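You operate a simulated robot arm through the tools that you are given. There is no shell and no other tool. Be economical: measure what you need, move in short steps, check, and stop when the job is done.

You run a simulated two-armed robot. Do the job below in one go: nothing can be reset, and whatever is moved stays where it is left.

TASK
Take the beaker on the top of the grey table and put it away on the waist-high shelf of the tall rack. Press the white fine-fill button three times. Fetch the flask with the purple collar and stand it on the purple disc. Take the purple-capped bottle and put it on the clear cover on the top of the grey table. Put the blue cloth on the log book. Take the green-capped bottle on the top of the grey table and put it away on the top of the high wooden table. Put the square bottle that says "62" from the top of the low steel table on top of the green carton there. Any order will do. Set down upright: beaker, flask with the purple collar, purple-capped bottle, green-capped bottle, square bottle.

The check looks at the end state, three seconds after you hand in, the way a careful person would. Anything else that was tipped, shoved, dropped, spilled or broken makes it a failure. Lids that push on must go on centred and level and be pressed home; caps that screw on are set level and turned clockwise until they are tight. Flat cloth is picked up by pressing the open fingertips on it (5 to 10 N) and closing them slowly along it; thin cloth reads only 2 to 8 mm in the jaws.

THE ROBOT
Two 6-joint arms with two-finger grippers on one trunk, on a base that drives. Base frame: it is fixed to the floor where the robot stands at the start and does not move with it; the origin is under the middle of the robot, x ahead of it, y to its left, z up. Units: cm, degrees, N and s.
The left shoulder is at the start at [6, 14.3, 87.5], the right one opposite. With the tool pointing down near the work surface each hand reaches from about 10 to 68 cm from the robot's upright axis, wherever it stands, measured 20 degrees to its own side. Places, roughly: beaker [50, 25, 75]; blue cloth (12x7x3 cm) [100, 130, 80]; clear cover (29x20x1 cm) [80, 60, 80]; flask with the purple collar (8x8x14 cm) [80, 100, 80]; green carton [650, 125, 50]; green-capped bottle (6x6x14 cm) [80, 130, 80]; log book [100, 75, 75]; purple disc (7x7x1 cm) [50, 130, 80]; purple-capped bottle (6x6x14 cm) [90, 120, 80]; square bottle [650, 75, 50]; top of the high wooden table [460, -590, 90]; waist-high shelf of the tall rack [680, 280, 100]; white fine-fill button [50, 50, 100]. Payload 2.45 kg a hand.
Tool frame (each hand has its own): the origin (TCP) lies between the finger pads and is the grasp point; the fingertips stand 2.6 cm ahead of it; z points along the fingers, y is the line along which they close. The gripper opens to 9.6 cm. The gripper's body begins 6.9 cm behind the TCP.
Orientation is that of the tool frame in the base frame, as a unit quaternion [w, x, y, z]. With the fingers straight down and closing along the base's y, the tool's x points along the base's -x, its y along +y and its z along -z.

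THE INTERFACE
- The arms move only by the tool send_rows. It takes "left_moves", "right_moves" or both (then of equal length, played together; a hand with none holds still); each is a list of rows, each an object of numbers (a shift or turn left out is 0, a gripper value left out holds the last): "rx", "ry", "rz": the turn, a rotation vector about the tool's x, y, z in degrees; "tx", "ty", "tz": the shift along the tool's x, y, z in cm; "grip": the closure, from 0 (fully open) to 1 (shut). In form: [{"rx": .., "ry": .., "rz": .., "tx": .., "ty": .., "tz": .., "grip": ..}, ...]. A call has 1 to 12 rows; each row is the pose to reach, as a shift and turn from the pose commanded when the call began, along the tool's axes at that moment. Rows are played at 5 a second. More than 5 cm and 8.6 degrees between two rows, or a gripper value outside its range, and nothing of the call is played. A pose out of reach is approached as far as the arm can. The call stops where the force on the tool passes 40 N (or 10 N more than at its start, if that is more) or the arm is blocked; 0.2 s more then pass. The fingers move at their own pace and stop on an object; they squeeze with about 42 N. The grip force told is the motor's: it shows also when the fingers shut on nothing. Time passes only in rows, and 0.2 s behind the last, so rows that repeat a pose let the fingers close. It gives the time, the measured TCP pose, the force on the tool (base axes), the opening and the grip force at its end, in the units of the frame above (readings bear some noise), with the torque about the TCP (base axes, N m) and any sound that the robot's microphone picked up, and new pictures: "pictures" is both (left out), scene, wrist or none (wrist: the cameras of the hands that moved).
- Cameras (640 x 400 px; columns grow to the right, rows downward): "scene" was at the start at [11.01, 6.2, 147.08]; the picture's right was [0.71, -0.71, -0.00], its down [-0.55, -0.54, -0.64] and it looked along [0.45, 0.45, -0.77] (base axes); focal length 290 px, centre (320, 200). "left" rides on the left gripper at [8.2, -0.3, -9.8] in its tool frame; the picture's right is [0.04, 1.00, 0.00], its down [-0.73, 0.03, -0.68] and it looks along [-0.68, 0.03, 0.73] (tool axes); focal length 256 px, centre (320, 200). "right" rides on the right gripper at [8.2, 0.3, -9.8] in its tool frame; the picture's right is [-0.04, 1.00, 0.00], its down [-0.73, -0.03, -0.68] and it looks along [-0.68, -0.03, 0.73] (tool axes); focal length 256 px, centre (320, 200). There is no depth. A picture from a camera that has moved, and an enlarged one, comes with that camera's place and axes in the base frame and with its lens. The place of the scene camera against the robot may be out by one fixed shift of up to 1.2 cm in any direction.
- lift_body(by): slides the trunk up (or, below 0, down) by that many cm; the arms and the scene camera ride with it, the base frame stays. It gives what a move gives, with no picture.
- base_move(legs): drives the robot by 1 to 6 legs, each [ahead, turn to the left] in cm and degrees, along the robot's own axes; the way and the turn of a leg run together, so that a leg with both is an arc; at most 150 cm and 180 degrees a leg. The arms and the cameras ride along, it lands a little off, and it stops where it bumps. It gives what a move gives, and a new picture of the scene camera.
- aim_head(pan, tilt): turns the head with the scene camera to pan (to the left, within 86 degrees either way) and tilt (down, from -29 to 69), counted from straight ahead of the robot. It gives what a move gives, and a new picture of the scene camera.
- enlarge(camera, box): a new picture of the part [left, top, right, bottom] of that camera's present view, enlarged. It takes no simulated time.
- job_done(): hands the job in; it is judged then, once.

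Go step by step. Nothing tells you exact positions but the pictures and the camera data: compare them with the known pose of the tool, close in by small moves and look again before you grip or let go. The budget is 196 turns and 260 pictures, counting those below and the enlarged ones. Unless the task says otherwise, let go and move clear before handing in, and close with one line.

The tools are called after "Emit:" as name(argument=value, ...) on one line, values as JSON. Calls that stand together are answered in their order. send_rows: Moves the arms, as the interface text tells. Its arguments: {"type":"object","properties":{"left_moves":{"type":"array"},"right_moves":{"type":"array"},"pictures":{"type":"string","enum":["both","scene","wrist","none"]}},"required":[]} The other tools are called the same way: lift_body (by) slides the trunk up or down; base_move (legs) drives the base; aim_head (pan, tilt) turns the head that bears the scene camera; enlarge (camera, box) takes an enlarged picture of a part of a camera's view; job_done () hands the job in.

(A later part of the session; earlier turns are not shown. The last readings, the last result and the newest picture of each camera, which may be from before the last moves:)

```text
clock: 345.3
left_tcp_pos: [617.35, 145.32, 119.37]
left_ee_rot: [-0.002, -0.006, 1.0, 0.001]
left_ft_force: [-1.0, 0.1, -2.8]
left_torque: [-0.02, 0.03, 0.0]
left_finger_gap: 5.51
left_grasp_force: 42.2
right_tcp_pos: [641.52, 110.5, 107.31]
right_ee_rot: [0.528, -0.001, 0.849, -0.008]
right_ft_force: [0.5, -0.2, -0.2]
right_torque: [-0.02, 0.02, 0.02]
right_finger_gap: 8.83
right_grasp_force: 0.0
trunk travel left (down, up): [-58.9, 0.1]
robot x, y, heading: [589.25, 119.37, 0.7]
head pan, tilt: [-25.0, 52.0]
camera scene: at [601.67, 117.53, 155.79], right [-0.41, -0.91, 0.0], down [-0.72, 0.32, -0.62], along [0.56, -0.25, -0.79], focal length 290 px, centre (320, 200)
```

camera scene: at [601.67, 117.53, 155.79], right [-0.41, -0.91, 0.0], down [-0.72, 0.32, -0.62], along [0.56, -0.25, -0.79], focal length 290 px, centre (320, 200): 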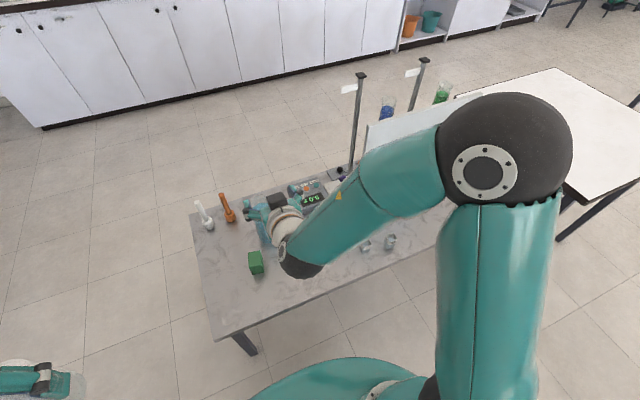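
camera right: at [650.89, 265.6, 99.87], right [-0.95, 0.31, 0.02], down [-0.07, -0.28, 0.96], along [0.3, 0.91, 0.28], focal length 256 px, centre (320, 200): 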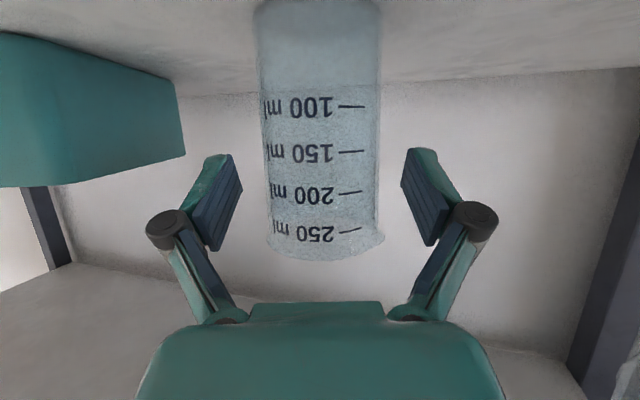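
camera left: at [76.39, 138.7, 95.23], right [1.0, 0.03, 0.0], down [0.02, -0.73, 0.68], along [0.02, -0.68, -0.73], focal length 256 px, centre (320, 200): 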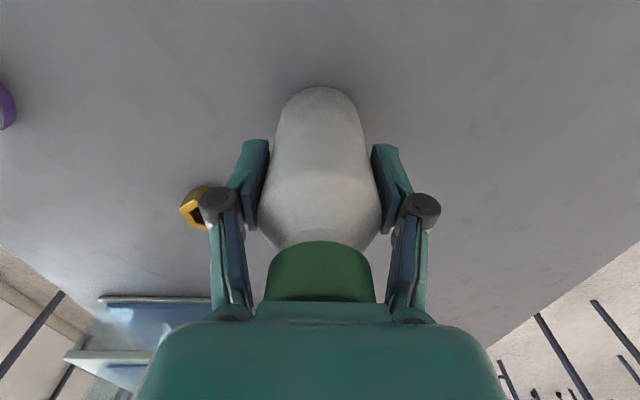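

Two small square bottles stand near the front; the green carton is further left. I'll bring the right hand back to vertical and then zoom in.

Emit:
send_rows(right_moves=[{"ry": 8, "ty": -0.8, "tz": -2.4, "grip": 0}, {"ry": 16, "ty": -1.5, "tz": -4.8}, {"ry": 24, "ty": -2.3, "tz": -7.2}, {"ry": 32, "ty": -3, "tz": -9.5}, {"ry": 40, "ty": -3.8, "tz": -11.8}, {"ry": 48, "ty": -4.5, "tz": -14.2}, {"ry": 56, "ty": -5.2, "tz": -16.5}, {"ry": 63.7, "ty": -6, "tz": -18.8}], pictures="both")

Emit:
enlarge(camera="scene", box=[200, 180, 420, 318])

```text
clock: 347.1
left_tcp_pos: [617.34, 145.18, 119.28]
left_ee_rot: [-0.002, -0.007, 1.0, 0.001]
left_ft_force: [-0.8, 0.0, -2.4]
left_torque: [-0.03, 0.07, 0.03]
left_finger_gap: 5.51
left_grasp_force: 41.7
right_tcp_pos: [624.65, 104.58, 115.94]
right_ee_rot: [-0.002, 0.004, 1.0, -0.006]
right_ft_force: [0.4, 0.3, -0.1]
right_torque: [0.01, 0.03, -0.03]
right_finger_gap: 9.56
right_grasp_force: 0.1
trunk travel left (down, up): [-58.9, 0.1]
robot x, y, heading: [589.09, 119.54, 0.7]
head pan, tilt: [-25.0, 52.0]
camera scene: at [601.66, 117.48, 155.78], right [-0.41, -0.91, 0.0], down [-0.72, 0.32, -0.62], along [0.56, -0.25, -0.79], focal length 290 px, centre (320, 200)
camera right: at [616.52, 105.22, 125.76], right [0.05, 1.0, -0.01], down [0.73, -0.03, 0.68], along [0.68, -0.04, -0.73], focal length 256 px, centre (320, 200)
```

scene: 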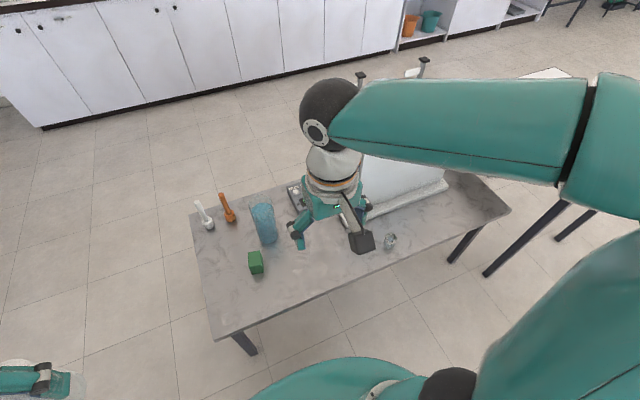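
right: 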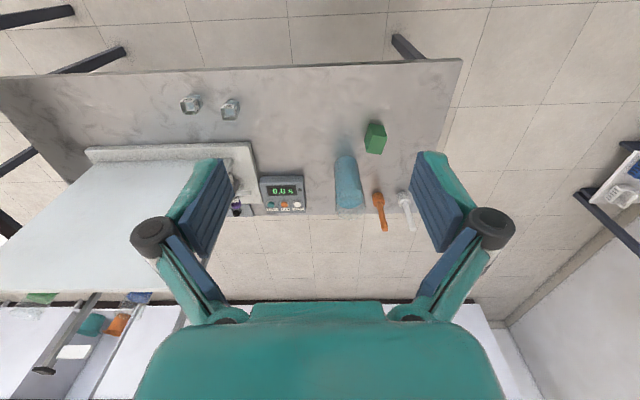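

```text
2.90 times, centred on (310, 249) of scene
camera zoom: at [601.66, 117.48, 155.78], right [-0.41, -0.91, 0.0], down [-0.72, 0.32, -0.62], along [0.56, -0.25, -0.79], focal length 840 px, centre (349, 58)
```

zoom: 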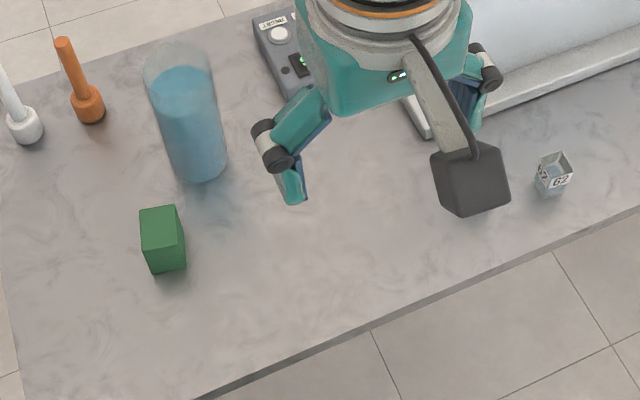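

Emit:
enlarge(camera="right", box=[160, 80, 260, 142])

Emit:
enlarge(camera="scene", box=[340, 215, 420, 265])

```text
6.40 times, centred on (210, 111) of right
camera zoom: at [616.52, 105.22, 125.76], right [0.05, 1.0, -0.01], down [0.73, -0.03, 0.68], along [0.68, -0.04, -0.73], focal length 1638 px, centre (1024, 770)
```

zoom: 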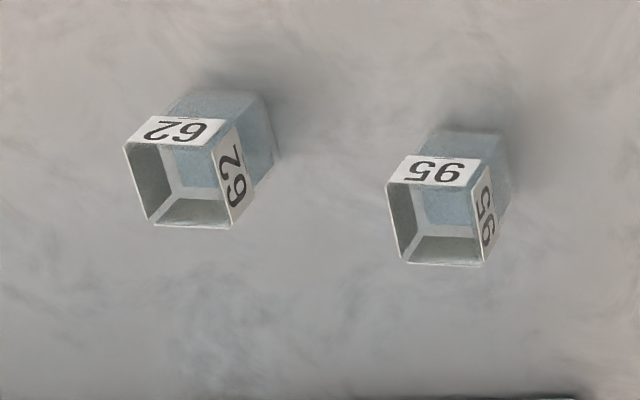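

```text
8.00 times, centred on (380, 240) of scene
camera zoom: at [601.66, 117.48, 155.78], right [-0.41, -0.91, 0.0], down [-0.72, 0.32, -0.62], along [0.56, -0.25, -0.79], focal length 2319 px, centre (-160, -120)
```

zoom: 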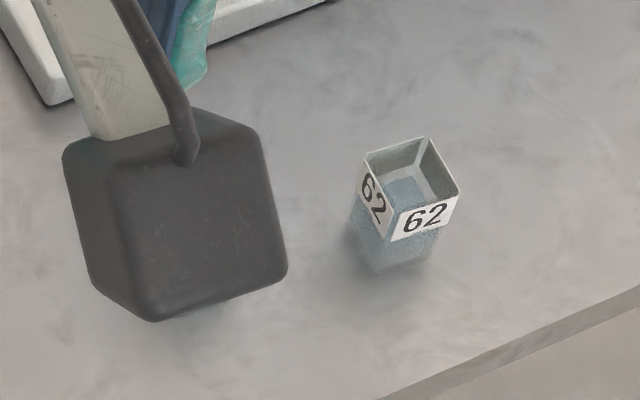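

The bottle labelled "62" is the one at ≈[644.7,65.5] (the other is "95"); carton at ≈[655,119]. Repositioning the base to about (602,105) and lowering the trunk.

Emit:
base_move(legs=[[0, -45], [19, 0]])

Emit:
base_move(legs=[[0, 44]])

Emit:
lift_body(by=-28)

```text
clock: 350.9
left_tcp_pos: [640.72, 104.43, 119.31]
left_ee_rot: [-0.002, 0.377, 0.926, 0.003]
left_ft_force: [0.8, -1.1, -2.2]
left_torque: [0.06, 0.02, -0.01]
left_finger_gap: 5.5
left_grasp_force: 42.0
right_tcp_pos: [617.29, 70.65, 115.87]
right_ee_rot: [-0.003, 0.387, 0.922, -0.006]
right_ft_force: [0.5, -0.6, -0.5]
right_torque: [0.02, -0.03, -0.02]
right_finger_gap: 9.58
right_grasp_force: 0.0
trunk travel left (down, up): [-58.9, 0.1]
robot x, y, heading: [603.14, 106.98, -44.4]
head pan, tilt: [-25.0, 52.0]
camera scene: at [609.97, 96.48, 155.76], right [-0.94, -0.35, 0.0], down [-0.28, 0.74, -0.61], along [0.22, -0.57, -0.79], focal length 290 px, centre (320, 200)
```

scene: 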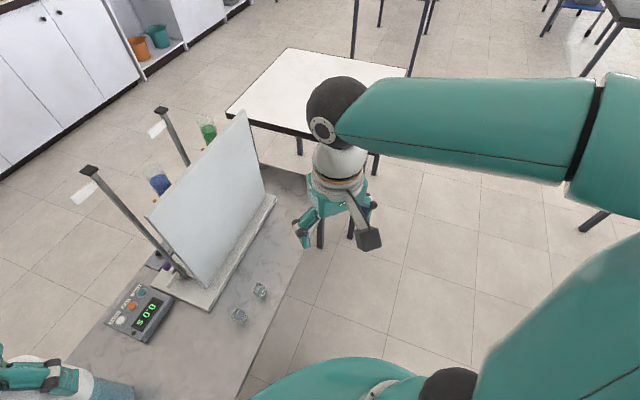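

```text
clock: 353.6
left_tcp_pos: [631.74, 131.51, 119.35]
left_ee_rot: [-0.003, -0.001, 1.0, 0.001]
left_ft_force: [0.4, -0.3, -1.8]
left_torque: [0.0, 0.02, 0.0]
left_finger_gap: 5.52
left_grasp_force: 41.8
right_tcp_pos: [638.79, 90.88, 115.98]
right_ee_rot: [-0.001, 0.008, 1.0, -0.007]
right_ft_force: [0.7, 0.2, -1.2]
right_torque: [-0.02, -0.01, -0.01]
right_finger_gap: 9.59
right_grasp_force: 0.0
trunk travel left (down, up): [-58.9, 0.1]
robot x, y, heading: [603.42, 105.26, 0.0]
head pan, tilt: [-25.0, 52.0]
camera scene: at [615.82, 102.63, 155.78], right [-0.42, -0.91, 0.0], down [-0.71, 0.33, -0.62], along [0.56, -0.26, -0.79], focal length 290 px, centre (320, 200)
```

scene: 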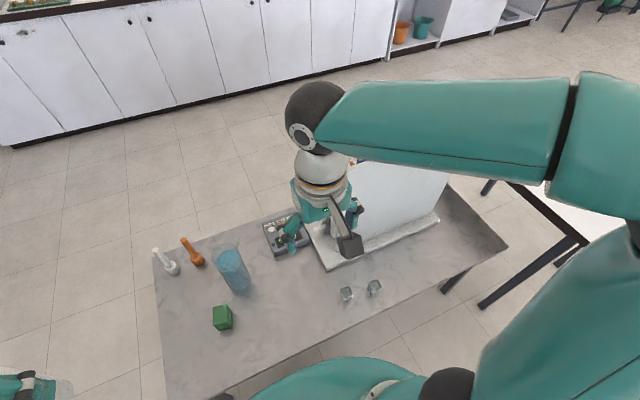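

```text
clock: 356.4
left_tcp_pos: [631.75, 131.49, 91.58]
left_ee_rot: [-0.003, -0.002, 1.0, 0.001]
left_ft_force: [-0.6, 0.5, -2.5]
left_torque: [-0.02, 0.03, -0.02]
left_finger_gap: 5.5
left_grasp_force: 42.2
right_tcp_pos: [638.75, 91.01, 88.02]
right_ee_rot: [0.0, 0.008, 1.0, -0.007]
right_ft_force: [-0.4, 0.2, 0.5]
right_torque: [-0.02, -0.02, 0.04]
right_finger_gap: 9.58
right_grasp_force: 0.0
trunk travel left (down, up): [-30.9, 28.1]
robot x, y, heading: [603.58, 105.0, 0.1]
head pan, tilt: [-25.0, 52.0]
```

Moving the right hand above the "62" bottle.

Emit:
send_rows(right_moves=[{"tx": -1, "ty": -4.5, "tz": 1}, {"tx": -2, "ty": -9, "tz": 2}, {"tx": -3, "ty": -13.5, "tz": 3}, {"tx": -4, "ty": -18, "tz": 4}, {"tx": -5, "ty": -22, "tz": 6}, {"tx": -6, "ty": -25.4, "tz": 9}], pictures="wrist")

```text
clock: 357.9
left_tcp_pos: [631.62, 131.42, 91.29]
left_ee_rot: [-0.002, -0.001, 1.0, 0.001]
left_ft_force: [-0.2, -0.2, -2.2]
left_torque: [0.0, 0.0, 0.03]
left_finger_gap: 5.51
left_grasp_force: 42.1
right_tcp_pos: [644.31, 65.28, 79.17]
right_ee_rot: [0.0, 0.007, 1.0, -0.007]
right_ft_force: [-0.2, -0.6, 0.4]
right_torque: [0.02, 0.01, 0.01]
right_finger_gap: 9.56
right_grasp_force: 0.0
trunk travel left (down, up): [-30.9, 28.1]
robot x, y, heading: [603.59, 105.0, -0.0]
head pan, tilt: [-25.0, 52.0]
camera right: at [636.12, 65.91, 89.0], right [0.06, 1.0, -0.01], down [0.73, -0.03, 0.68], along [0.68, -0.05, -0.73], focal length 256 px, centre (320, 200)
```

right: 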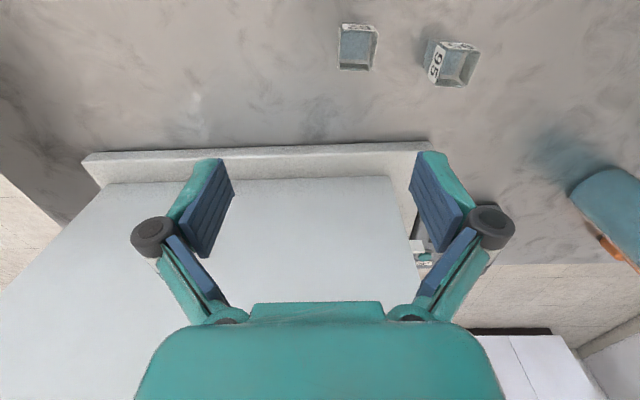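

The bottle is at about [642.7,68.6]. Shifting over it, narrowing the opening to stay clear of the "95" bottle, and descending partway.

Emit:
send_rows(right_moves=[{"tx": 0.8, "ty": 1.7, "grip": 0.3}, {"tx": 1.6, "ty": 3.3, "tz": 2}, {"tx": 1.6, "ty": 3.3, "tz": 6}, {"tx": 1.6, "ty": 3.3, "tz": 10}], pictures="wrist")

```text
clock: 358.9
left_tcp_pos: [631.74, 131.58, 91.42]
left_ee_rot: [-0.003, -0.001, 1.0, 0.0]
left_ft_force: [-0.2, -0.9, -3.2]
left_torque: [0.01, 0.04, -0.04]
left_finger_gap: 5.52
left_grasp_force: 41.9
right_tcp_pos: [642.8, 68.82, 69.45]
right_ee_rot: [0.0, 0.008, 1.0, -0.007]
right_ft_force: [-0.1, 0.0, -0.2]
right_torque: [-0.02, 0.03, 0.02]
right_finger_gap: 6.71
right_grasp_force: 0.1
trunk travel left (down, up): [-30.9, 28.1]
robot x, y, heading: [603.61, 104.7, 0.1]
head pan, tilt: [-25.0, 52.0]
camera right: at [634.64, 69.23, 79.25], right [0.06, 1.0, -0.01], down [0.73, -0.03, 0.68], along [0.68, -0.05, -0.73], focal length 256 px, centre (320, 200)
```

right: 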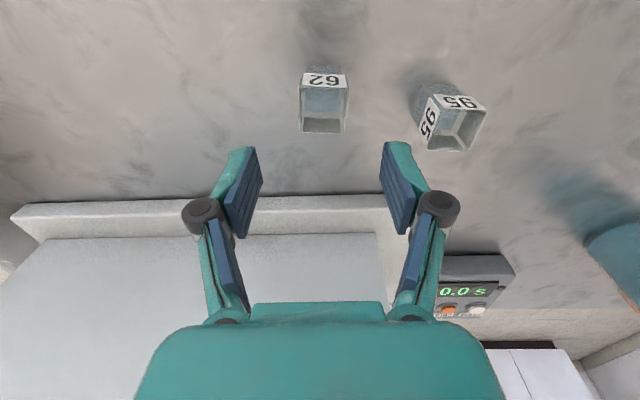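

Bottle top at z≈58, centred laterally. Descending around it.

Emit:
send_rows(right_moves=[{"tx": -0.7, "tz": 4}, {"tx": -0.7, "tz": 8}, {"tx": -0.7, "tz": 11}, {"tx": -0.7, "tz": 12.5}], pictures="both")

```text
clock: 359.9
left_tcp_pos: [631.59, 131.6, 91.46]
left_ee_rot: [-0.002, -0.002, 1.0, 0.001]
left_ft_force: [0.1, -0.5, -2.5]
left_torque: [-0.03, 0.01, 0.03]
left_finger_gap: 5.5
left_grasp_force: 42.3
right_tcp_pos: [643.56, 68.56, 56.86]
right_ee_rot: [0.002, 0.008, 1.0, -0.007]
right_ft_force: [-1.3, 3.0, 10.0]
right_torque: [0.47, 0.06, 0.04]
right_finger_gap: 7.26
right_grasp_force: 3.7
trunk travel left (down, up): [-30.9, 28.1]
robot x, y, heading: [603.43, 104.92, -0.1]
head pan, tilt: [-25.0, 52.0]
camera scene: at [615.73, 102.68, 127.82], right [-0.42, -0.91, 0.0], down [-0.71, 0.33, -0.62], along [0.56, -0.26, -0.79], focal length 290 px, centre (320, 200)
camera right: at [635.44, 69.17, 66.72], right [0.06, 1.0, -0.01], down [0.73, -0.03, 0.68], along [0.68, -0.05, -0.73], focal length 256 px, centre (320, 200)
```

scene: 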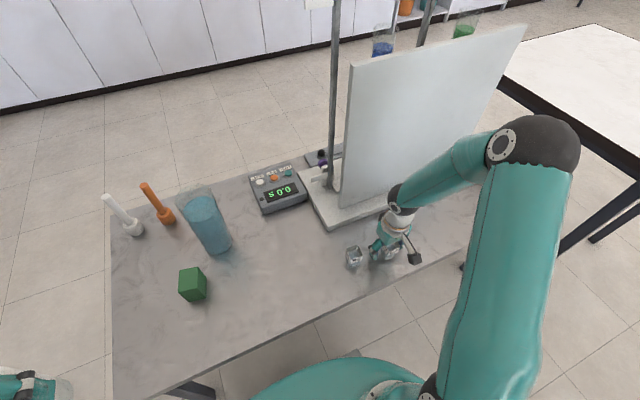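
right: 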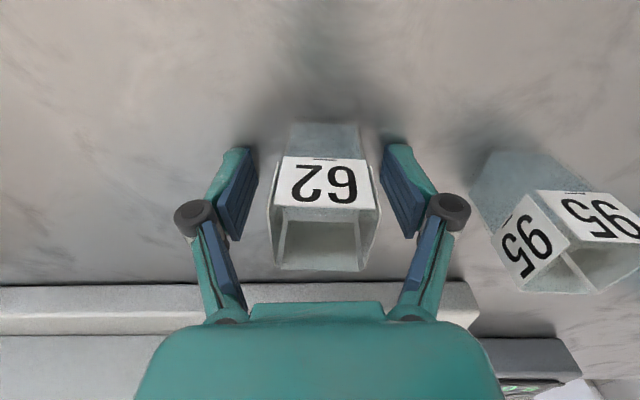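

Fingertips touch the table (z≈54.2). Raising a little and closing.

Emit:
send_rows(right_moves=[{"tz": -0.7}, {"tz": -0.7, "grip": 0.45}, {"tz": -0.7, "grip": 0.55}, {"tz": -0.7, "grip": 0.62}, {"tz": -0.7, "grip": 0.7}, {"tz": -0.7, "grip": 0.7}], pictures="wrist")

```text
clock: 361.2
left_tcp_pos: [631.64, 131.57, 91.41]
left_ee_rot: [-0.001, -0.001, 1.0, 0.001]
left_ft_force: [-0.1, -0.2, -1.8]
left_torque: [0.02, 0.05, -0.02]
left_finger_gap: 5.49
left_grasp_force: 41.9
right_tcp_pos: [643.51, 68.6, 57.59]
right_ee_rot: [0.001, 0.008, 1.0, -0.006]
right_ft_force: [-1.0, 4.0, 9.4]
right_torque: [0.2, 0.02, -0.03]
right_finger_gap: 3.26
right_grasp_force: 42.3
trunk travel left (down, up): [-30.9, 28.1]
robot x, y, heading: [603.42, 104.86, -0.0]
head pan, tilt: [-25.0, 52.0]
camera right: at [635.4, 69.13, 67.43], right [0.06, 1.0, -0.01], down [0.73, -0.03, 0.68], along [0.68, -0.05, -0.73], focal length 256 px, centre (320, 200)
```

right: 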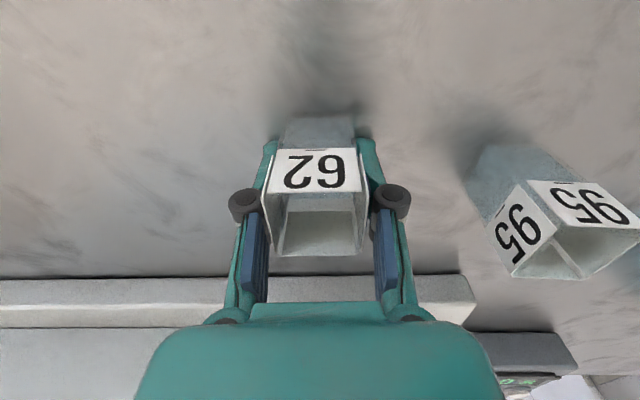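

Gripped. Lifting gently and checking that it stays level.

Emit:
send_rows(right_moves=[{"tz": -1}, {"tz": -3}, {"tz": -7}, {"tz": -11}, {"tz": -15}], pictures="both")

```text
clock: 362.4
left_tcp_pos: [631.64, 131.62, 91.3]
left_ee_rot: [-0.003, -0.003, 1.0, 0.0]
left_ft_force: [0.0, -0.3, -2.2]
left_torque: [-0.02, 0.02, 0.0]
left_finger_gap: 5.49
left_grasp_force: 42.3
right_tcp_pos: [643.35, 68.56, 72.63]
right_ee_rot: [0.001, 0.007, 1.0, -0.007]
right_ft_force: [-0.8, 0.3, -0.3]
right_torque: [0.0, 0.01, 0.01]
right_finger_gap: 3.28
right_grasp_force: 42.0
trunk travel left (down, up): [-30.9, 28.1]
robot x, y, heading: [603.21, 105.12, 0.0]
head pan, tilt: [-25.0, 52.0]
camera scene: at [615.79, 102.62, 127.78], right [-0.42, -0.91, 0.0], down [-0.71, 0.33, -0.62], along [0.56, -0.26, -0.79], focal length 290 px, centre (320, 200)
camera right: at [635.3, 69.08, 82.37], right [0.06, 1.0, -0.01], down [0.73, -0.03, 0.68], along [0.68, -0.05, -0.73], focal length 256 px, centre (320, 200)
```

scene: 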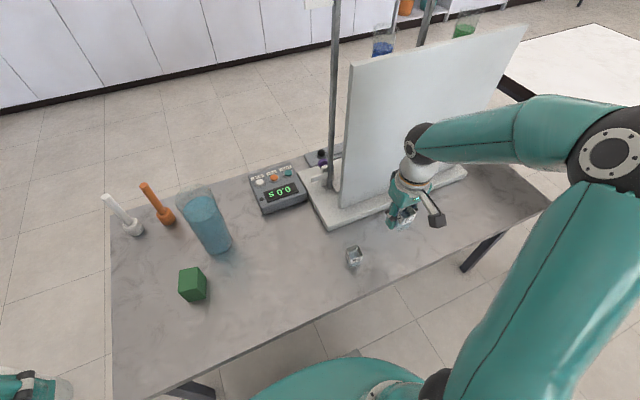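
right: 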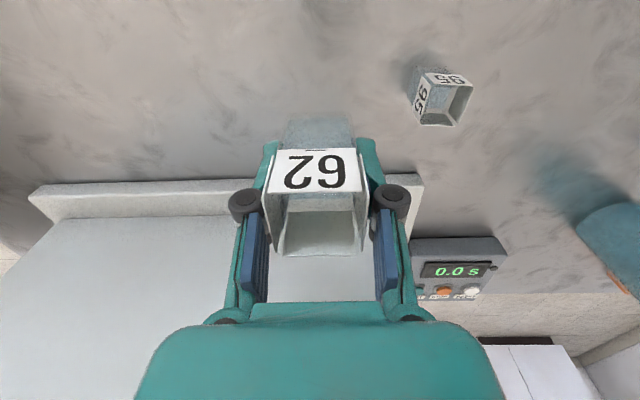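

The bottle is held level. Carton top is ≈[654.4,118.3], z≈62; a tall glass stands near [666,113]. I'll carry the bottle over, moving the left hand further aside.

Emit:
send_rows(right_moves=[{"tz": -2, "ty": 4}, {"tz": -4, "ty": 8.5}, {"tz": -5, "ty": 13}, {"tz": -5, "ty": 17.8}, {"tz": -5, "ty": 22.6}, {"tz": -5, "ty": 27.4}, {"tz": -5, "ty": 32.2}, {"tz": -5, "ty": 37, "tx": -2}, {"tz": -5, "ty": 41.5, "tx": -4}, {"tz": -5, "ty": 45.5, "tx": -6}, {"tz": -5, "ty": 49, "tx": -8}], left_moves=[{"ty": 2}, {"ty": 4}, {"ty": 6}, {"ty": 8}, {"ty": 8}, {"ty": 8}, {"ty": 8}, {"ty": 8}, {"ty": 8}, {"ty": 8}, {"ty": 8}], pictures="both")

Emit:
enlarge(camera="scene", box=[120, 180, 280, 320])

```text
refused: row 8 steps farther than a row can; nothing moved
```

```text
2.86 times, centred on (200, 250) of scene
camera zoom: at [615.79, 102.62, 127.78], right [-0.42, -0.91, 0.0], down [-0.71, 0.33, -0.62], along [0.56, -0.26, -0.79], focal length 828 px, centre (663, 57)
```

zoom: 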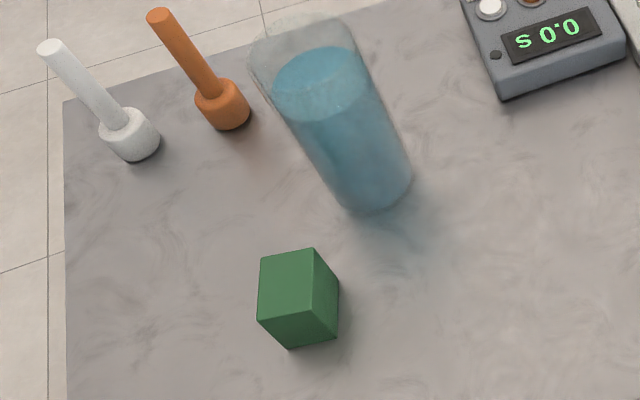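

The carton is a ~4.4 cm cube-like box, top centre ≈[654.3,119.6], z≈60. Moving the bottle over it.

Emit:
send_rows(right_moves=[{"tz": -2, "ty": 4}, {"tz": -4, "ty": 8.2}, {"tz": -4, "ty": 12.5}, {"tz": -4, "ty": 16.8}, {"tz": -4, "ty": 21.1}, {"tz": -4, "ty": 25.4, "tx": -1}, {"tz": -4, "ty": 29.7, "tx": -2.5}, {"tz": -4, "ty": 34, "tx": -4}, {"tz": -4, "ty": 38.3, "tx": -5.7}, {"tz": -4, "ty": 42.6, "tx": -7.4}, {"tz": -4, "ty": 46.8, "tx": -9.2}, {"tz": -4, "ty": 51, "tx": -10.9}], left_moves=[{"ty": 2}, {"ty": 4}, {"ty": 6}, {"ty": 8}, {"ty": 8}, {"ty": 8}, {"ty": 8}, {"ty": 8}, {"ty": 8}, {"ty": 8}, {"ty": 8}, {"ty": 8}], pictures="both")

Emit:
enlarge(camera="scene", box=[120, 180, 280, 320])

```text
clock: 365.2
left_tcp_pos: [631.53, 139.5, 91.17]
left_ee_rot: [-0.003, -0.002, 1.0, 0.001]
left_ft_force: [-0.3, -0.3, -2.9]
left_torque: [0.01, 0.03, 0.0]
left_finger_gap: 5.48
left_grasp_force: 41.8
right_tcp_pos: [657.41, 116.6, 77.27]
right_ee_rot: [0.007, 0.036, 0.999, 0.005]
right_ft_force: [0.8, -0.1, -1.2]
right_torque: [0.01, -0.03, -0.02]
right_finger_gap: 3.27
right_grasp_force: 42.3
trunk travel left (down, up): [-30.9, 28.1]
robot x, y, heading: [603.53, 104.81, -0.4]
head pan, tilt: [-25.0, 52.0]
stopped in row 12 (right hand): the arm was blocked; the commanded pose is now the measured one
camera scene: at [615.86, 102.58, 127.65], right [-0.42, -0.91, 0.0], down [-0.71, 0.33, -0.61], along [0.56, -0.26, -0.79], focal length 290 px, centre (320, 200)
camera right: at [648.97, 117.41, 87.1], right [0.11, 0.99, 0.01], down [0.72, -0.09, 0.69], along [0.69, -0.07, -0.72], focal length 256 px, centre (320, 200)
camera left: at [623.47, 139.08, 101.21], right [-0.04, 1.0, 0.0], down [0.74, 0.03, 0.67], along [0.67, 0.03, -0.74], focal length 256 px, centre (320, 200)
```

scene: 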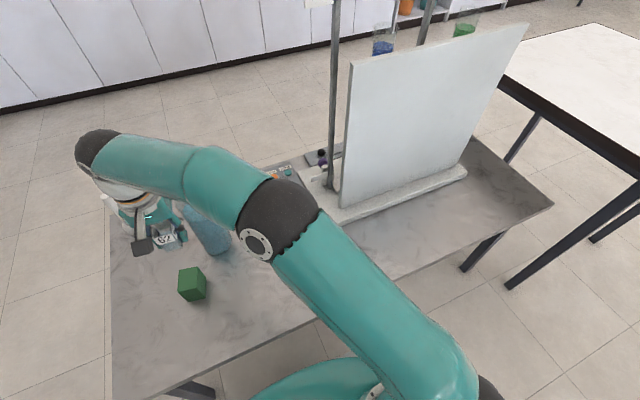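
right: 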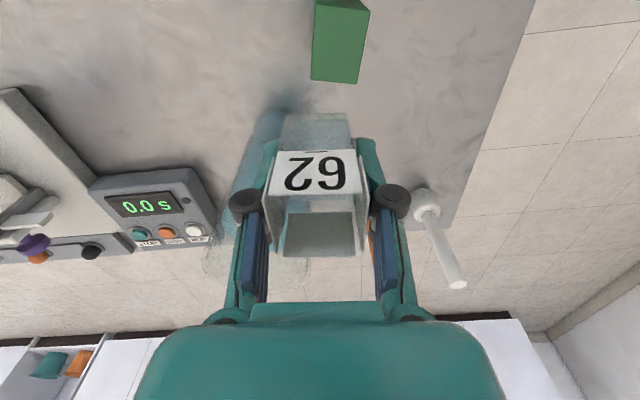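
left: 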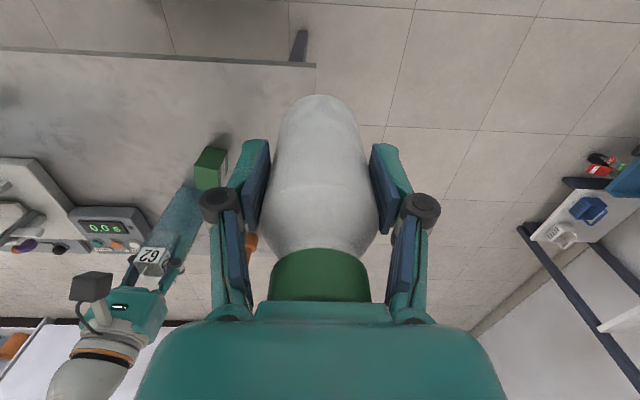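

```text
2.86 times, centred on (200, 250) of scene
camera zoom: at [615.86, 102.58, 127.65], right [-0.42, -0.91, 0.0], down [-0.71, 0.33, -0.61], along [0.56, -0.26, -0.79], focal length 828 px, centre (663, 57)
```

zoom: 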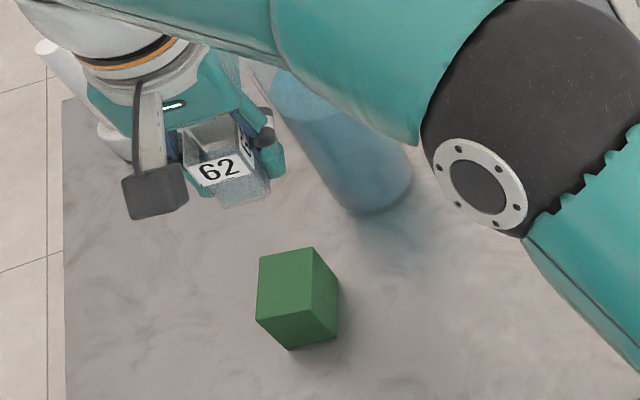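

The arm is at its limit in this posture. Turning the base left ~28° puts the carton in front of the right shoulder.

Emit:
base_move(legs=[[0, 28]])

Emit:
enlarge(camera="right", box=[0, 0, 640, 400])

```text
clock: 367.2
left_tcp_pos: [611.4, 148.81, 91.49]
left_ee_rot: [-0.002, -0.25, 0.968, 0.001]
left_ft_force: [0.2, 0.3, -2.6]
left_torque: [-0.01, 0.03, 0.04]
left_finger_gap: 5.48
left_grasp_force: 41.8
right_tcp_pos: [646.44, 140.25, 78.49]
right_ee_rot: [0.009, -0.197, 0.98, 0.016]
right_ft_force: [0.7, 0.5, -0.3]
right_torque: [0.02, -0.03, -0.03]
right_finger_gap: 3.29
right_grasp_force: 41.7
trunk travel left (down, up): [-30.9, 28.1]
robot x, y, heading: [604.02, 103.33, 28.8]
head pan, tilt: [-25.0, 52.0]
camera scene: at [616.49, 107.47, 127.79], right [0.06, -1.0, 0.0], down [-0.79, -0.05, -0.62], along [0.61, 0.04, -0.79], focal length 290 px, centre (320, 200)
```

scene: 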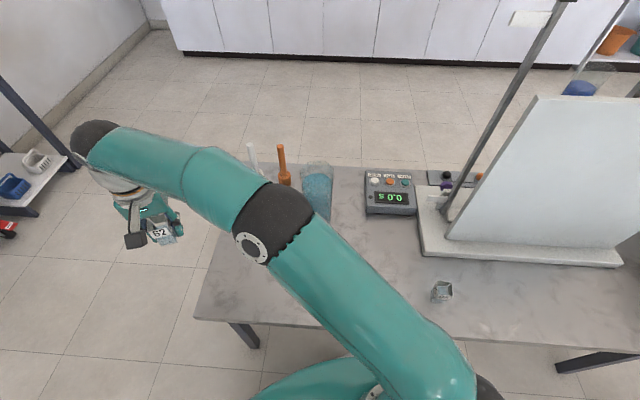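

```text
1.00 times, centred on (320, 200) of right (not enlarged: the box is as wide or as high as the picture)
camera zoom: at [638.74, 137.01, 88.15], right [-0.35, 0.94, 0.03], down [0.68, 0.23, 0.69], along [0.64, 0.26, -0.72], focal length 256 px, centre (320, 200)
```

zoom: 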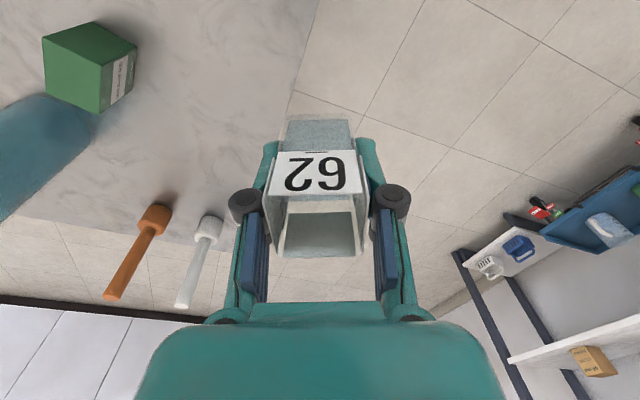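

Carton top centre refined to ≈[655,118.3], z≈62. Levelling the hand and moving most of the way.

Emit:
send_rows(right_moves=[{"rx": 0.6, "ry": 0.4, "rz": 4, "ty": -4}, {"rx": 1.2, "ry": 0.7, "rz": 9, "ty": -8}, {"rx": 1.8, "ry": 1.1, "rz": 14, "ty": -12}, {"rx": 1.8, "ry": 1.1, "rz": 17.7, "ty": -16, "tx": 0.2}, {"rx": 1.8, "ry": 1.1, "rz": 17.7, "ty": -20, "tx": 0.4}], pictures="both")

```text
clock: 368.4
left_tcp_pos: [611.18, 148.73, 91.49]
left_ee_rot: [-0.003, -0.249, 0.969, 0.0]
left_ft_force: [0.4, -0.1, -3.0]
left_torque: [-0.03, 0.0, -0.01]
left_finger_gap: 5.49
left_grasp_force: 42.1
right_tcp_pos: [653.76, 121.55, 77.95]
right_ee_rot: [-0.001, -0.044, 0.999, 0.0]
right_ft_force: [1.2, 0.0, -0.4]
right_torque: [0.01, -0.01, 0.04]
right_finger_gap: 3.28
right_grasp_force: 41.8
trunk travel left (down, up): [-30.9, 28.1]
robot x, y, heading: [604.15, 103.38, 28.7]
head pan, tilt: [-25.0, 52.0]
camera scene: at [616.47, 107.44, 127.78], right [0.06, -1.0, 0.0], down [-0.79, -0.05, -0.62], along [0.61, 0.04, -0.79], focal length 290 px, centre (320, 200)
camera right: at [645.69, 121.06, 87.67], right [-0.05, 1.0, 0.0], down [0.73, 0.03, 0.68], along [0.68, 0.03, -0.73], focal length 256 px, centre (320, 200)
```

scene: 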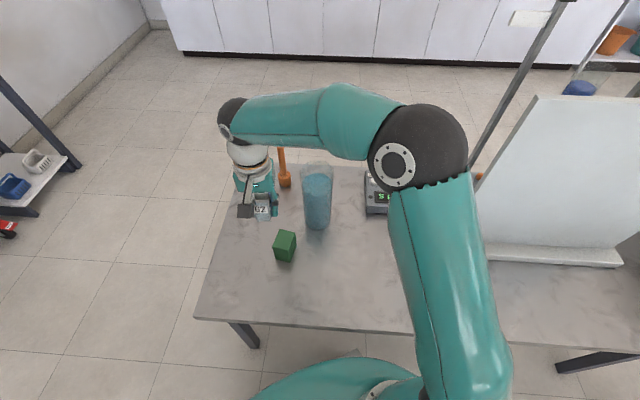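
right: 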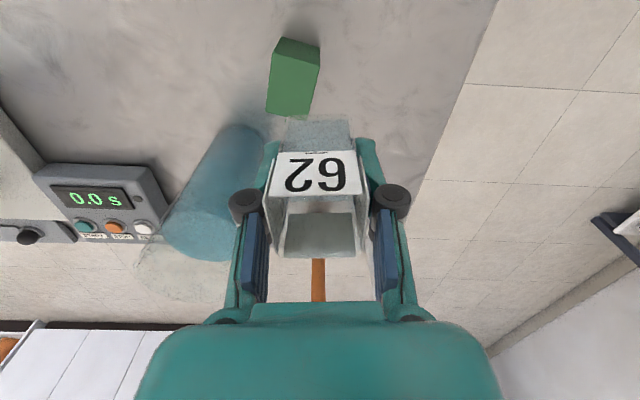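

Emit:
enlarge(camera="right", box=[220, 20, 400, 132])

Emit:
enlarge(camera="scene", box=[220, 130, 360, 280])

```text
3.56 times, centred on (310, 76) of right
camera zoom: at [645.69, 121.06, 87.67], right [-0.05, 1.0, 0.0], down [0.73, 0.03, 0.68], along [0.68, 0.03, -0.73], focal length 910 px, centre (356, 641)
```

zoom: 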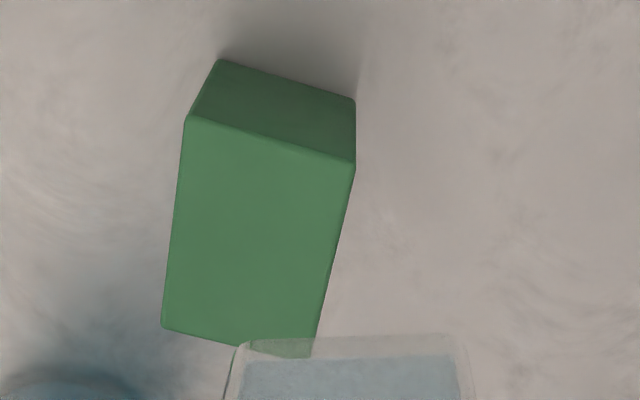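

```text
2.67 times, centred on (290, 205) of scene
camera zoom: at [616.47, 107.44, 127.78], right [0.06, -1.0, 0.0], down [-0.79, -0.05, -0.62], along [0.61, 0.04, -0.79], focal length 773 px, centre (400, 187)
```

zoom: 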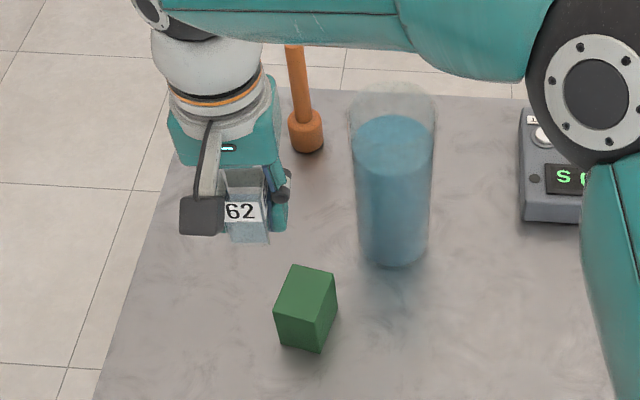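

Carton top centre is [655,118.7] with yaw ≈ −11°. Aligning the bottle and descending partway.

Emit:
send_rows(right_moves=[{"rz": 5, "tx": -0.5, "ty": -1.5}, {"rz": 10, "tx": -1, "ty": -2.95}, {"rz": 15, "tx": -1, "ty": -2.95, "tz": 2}, {"rz": 15, "tx": -1, "ty": -2.95, "tz": 5.5}, {"rz": 15, "tx": -1, "ty": -2.95, "tz": 9}], pictures="both")

Emit:
enlarge(camera="scene", box=[220, 150, 360, 300])

```text
clock: 369.6
left_tcp_pos: [611.38, 148.67, 91.51]
left_ee_rot: [-0.003, -0.249, 0.968, 0.0]
left_ft_force: [-0.2, -0.5, -1.8]
left_torque: [0.01, 0.01, -0.02]
left_finger_gap: 5.5
left_grasp_force: 41.7
right_tcp_pos: [655.32, 118.83, 69.14]
right_ee_rot: [0.0, 0.086, 0.996, 0.0]
right_ft_force: [-0.1, -0.1, -0.1]
right_torque: [-0.01, 0.0, 0.0]
right_finger_gap: 3.29
right_grasp_force: 41.7
trunk travel left (down, up): [-30.9, 28.1]
robot x, y, heading: [604.36, 103.3, 28.9]
head pan, tilt: [-25.0, 52.0]
camera scene: at [616.5, 107.47, 127.78], right [0.06, -1.0, 0.0], down [-0.79, -0.05, -0.61], along [0.61, 0.04, -0.79], focal length 290 px, centre (320, 200)
camera right: at [647.34, 120.54, 78.84], right [0.21, 0.98, 0.0], down [0.72, -0.16, 0.68], along [0.66, -0.14, -0.73], focal length 256 px, centre (320, 200)
```

scene: 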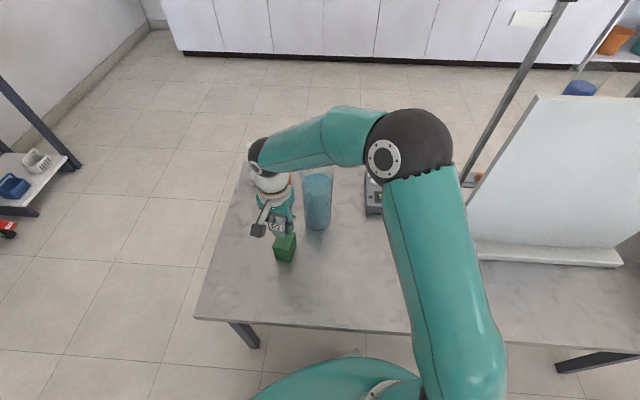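
right: 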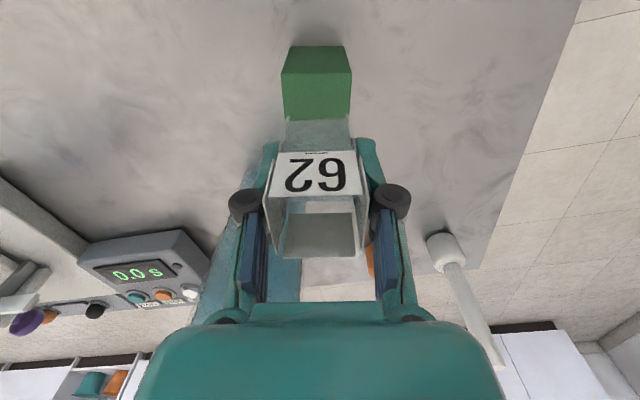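

```text
2.67 times, centred on (290, 225) of scene
camera zoom: at [616.5, 107.47, 127.78], right [0.06, -1.0, 0.0], down [-0.79, -0.05, -0.61], along [0.61, 0.04, -0.79], focal length 773 px, centre (400, 133)
```

zoom: 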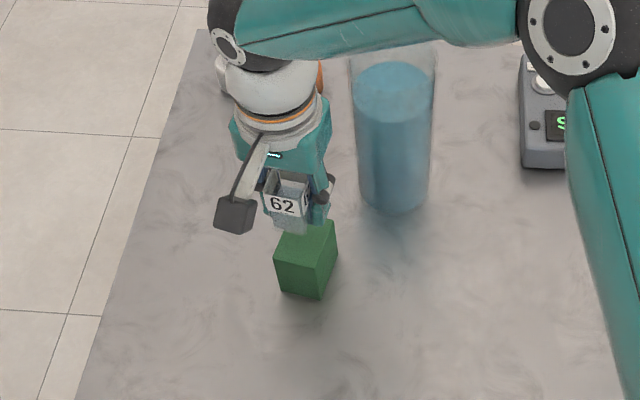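

Aligned over the carton. Lowering gently.

Emit:
send_rows(right_moves=[{"tx": 0.3, "tz": 1.5}, {"tx": 0.3, "tz": 2.6}, {"tx": 0.3, "tz": 3.2}], pictures="none")

```text
clock: 370.4
left_tcp_pos: [611.31, 148.8, 91.42]
left_ee_rot: [-0.004, -0.25, 0.968, 0.0]
left_ft_force: [-0.9, 0.2, -2.8]
left_torque: [-0.01, 0.05, -0.01]
left_finger_gap: 5.51
left_grasp_force: 42.5
right_tcp_pos: [654.95, 118.83, 65.79]
right_ee_rot: [-0.001, 0.087, 0.996, 0.0]
right_ft_force: [0.3, -0.5, -0.7]
right_torque: [-0.03, -0.03, 0.02]
right_finger_gap: 3.29
right_grasp_force: 42.2
trunk travel left (down, up): [-30.9, 28.1]
robot x, y, heading: [604.14, 103.17, 28.8]
head pan, tilt: [-25.0, 52.0]
```

Emit:
send_rows(right_moves=[{"tz": 0.3}, {"tz": 0.6}], pictures="none")

```text
clock: 371.0
left_tcp_pos: [611.32, 148.67, 91.38]
left_ee_rot: [-0.002, -0.25, 0.968, 0.0]
left_ft_force: [0.2, 0.7, -1.4]
left_torque: [-0.06, 0.02, 0.01]
left_finger_gap: 5.5
left_grasp_force: 41.6
right_tcp_pos: [654.9, 118.7, 65.28]
right_ee_rot: [0.0, 0.087, 0.996, 0.0]
right_ft_force: [-0.1, 0.7, -0.5]
right_torque: [-0.02, 0.02, -0.03]
right_finger_gap: 3.29
right_grasp_force: 42.3
trunk travel left (down, up): [-30.9, 28.1]
robot x, y, heading: [604.21, 103.16, 28.5]
head pan, tilt: [-25.0, 52.0]
```

Emit:
send_rows(right_moves=[{"tz": 0.3}, {"tz": 0.6}], pictures="wrist")

```text
clock: 371.6
left_tcp_pos: [611.23, 148.7, 91.48]
left_ee_rot: [-0.002, -0.249, 0.968, 0.001]
left_ft_force: [-0.6, -0.1, -2.0]
left_torque: [-0.04, 0.03, 0.0]
left_finger_gap: 5.5
left_grasp_force: 41.9
right_tcp_pos: [654.86, 118.88, 64.61]
right_ee_rot: [0.0, 0.087, 0.996, 0.0]
right_ft_force: [-0.5, 0.2, 6.7]
right_torque: [-0.12, 0.05, -0.02]
right_finger_gap: 3.29
right_grasp_force: 42.2
trunk travel left (down, up): [-30.9, 28.1]
robot x, y, heading: [604.32, 103.17, 29.0]
head pan, tilt: [-25.0, 52.0]
camera right: at [646.83, 120.55, 74.44], right [0.21, 0.98, 0.0], down [0.72, -0.16, 0.68], along [0.66, -0.14, -0.73], focal length 256 px, centre (320, 200)
```

right: 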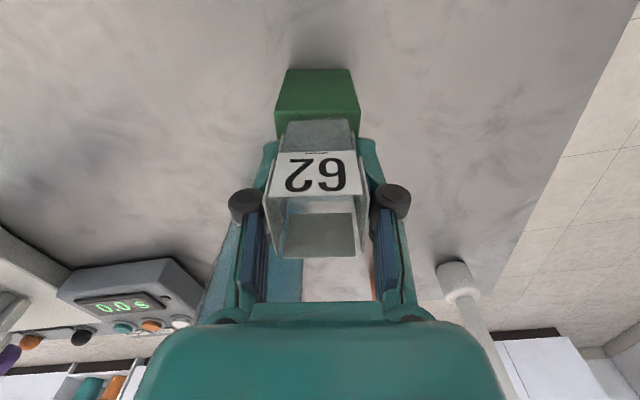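

Seated. Opening slowly, then rising.

Emit:
send_rows(right_moves=[{"grip": 0.62}, {"grip": 0.55}, {"grip": 0.48}, {"grip": 0.4}, {"grip": 0.35}, {"tz": -2}, {"tz": -5}, {"tz": -9}, {"tz": -13}], pictures="both")

Emit:
enlarge(camera="scene", box=[220, 150, 360, 300])

```text
clock: 373.6
left_tcp_pos: [611.23, 148.76, 91.55]
left_ee_rot: [-0.003, -0.25, 0.968, 0.001]
left_ft_force: [-0.2, -0.3, -2.0]
left_torque: [0.04, 0.04, 0.01]
left_finger_gap: 5.5
left_grasp_force: 41.8
right_tcp_pos: [654.68, 118.85, 77.57]
right_ee_rot: [0.0, 0.087, 0.996, 0.0]
right_ft_force: [-0.2, 1.3, 0.3]
right_torque: [-0.02, 0.01, 0.0]
right_finger_gap: 6.23
right_grasp_force: 0.0
trunk travel left (down, up): [-30.9, 28.1]
robot x, y, heading: [603.85, 103.06, 28.7]
head pan, tilt: [-25.0, 52.0]
camera scene: at [616.44, 107.44, 127.78], right [0.06, -1.0, 0.0], down [-0.79, -0.05, -0.62], along [0.61, 0.04, -0.79], focal length 290 px, centre (320, 200)
camera right: at [646.77, 120.66, 87.31], right [0.21, 0.98, 0.0], down [0.72, -0.16, 0.68], along [0.66, -0.14, -0.73], focal length 256 px, centre (320, 200)
```

scene: 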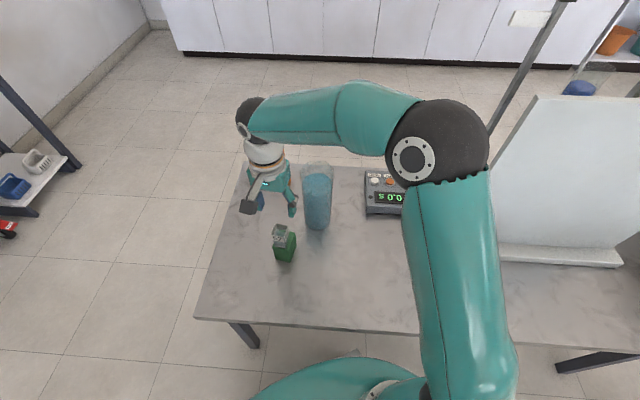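
right: 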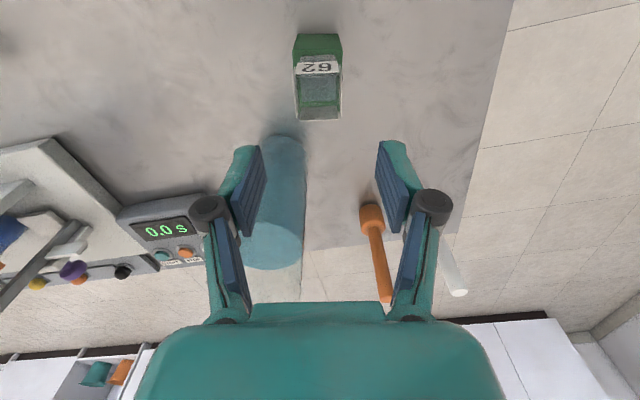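

```text
2.67 times, centred on (290, 225) of scene
camera zoom: at [616.44, 107.44, 127.78], right [0.06, -1.0, 0.0], down [-0.79, -0.05, -0.62], along [0.61, 0.04, -0.79], focal length 773 px, centre (400, 133)
```

zoom: 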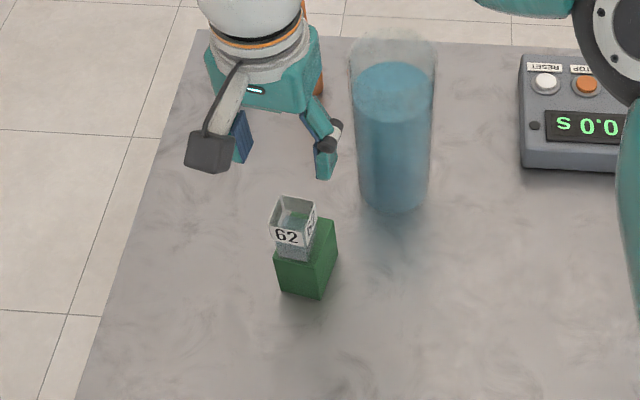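

The "62" bottle stands on the carton. Raising the trunk and drawing the right hand back.

Emit:
lift_body(by=25)

Emit:
send_rows(right_moves=[{"rz": -5, "tx": 2, "ty": -3.5}, {"rz": -10, "tx": 4, "ty": -7.5}, {"rz": -15, "tx": 6, "ty": -11.5}, {"rz": -20, "tx": 8, "ty": -15.5}, {"rz": -27, "tx": 10, "ty": -19.5}, {"rz": -34, "tx": 12, "ty": -23}], pictures="scene")

```text
clock: 376.2
left_tcp_pos: [611.23, 148.74, 116.42]
left_ee_rot: [-0.003, -0.25, 0.968, 0.001]
left_ft_force: [1.1, 0.2, -3.4]
left_torque: [-0.05, 0.01, -0.02]
left_finger_gap: 5.5
left_grasp_force: 42.7
right_tcp_pos: [654.75, 119.0, 102.51]
right_ee_rot: [-0.001, 0.087, 0.996, 0.0]
right_ft_force: [1.4, 0.1, -0.1]
right_torque: [-0.01, 0.01, 0.01]
right_finger_gap: 6.24
right_grasp_force: 0.0
trunk travel left (down, up): [-55.9, 3.1]
robot x, y, heading: [603.9, 103.35, 28.6]
head pan, tilt: [-25.0, 52.0]
```

```text
clock: 377.6
left_tcp_pos: [611.21, 148.61, 116.51]
left_ee_rot: [-0.002, -0.25, 0.968, 0.001]
left_ft_force: [0.7, -0.1, -2.8]
left_torque: [0.0, -0.01, 0.05]
left_finger_gap: 5.49
left_grasp_force: 42.1
right_tcp_pos: [638.58, 98.11, 102.55]
right_ee_rot: [0.0, -0.209, 0.978, 0.002]
right_ft_force: [-0.1, 0.4, 0.4]
right_torque: [0.01, -0.01, 0.0]
right_finger_gap: 6.24
right_grasp_force: 0.1
trunk travel left (down, up): [-55.9, 3.1]
robot x, y, heading: [603.87, 103.22, 28.7]
head pan, tilt: [-25.0, 52.0]
camera scene: at [616.32, 107.34, 152.8], right [0.06, -1.0, 0.0], down [-0.79, -0.05, -0.62], along [0.62, 0.04, -0.79], focal length 290 px, centre (320, 200)
```

scene: 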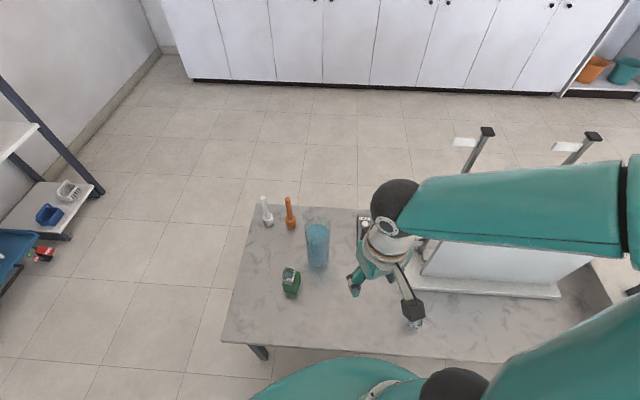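

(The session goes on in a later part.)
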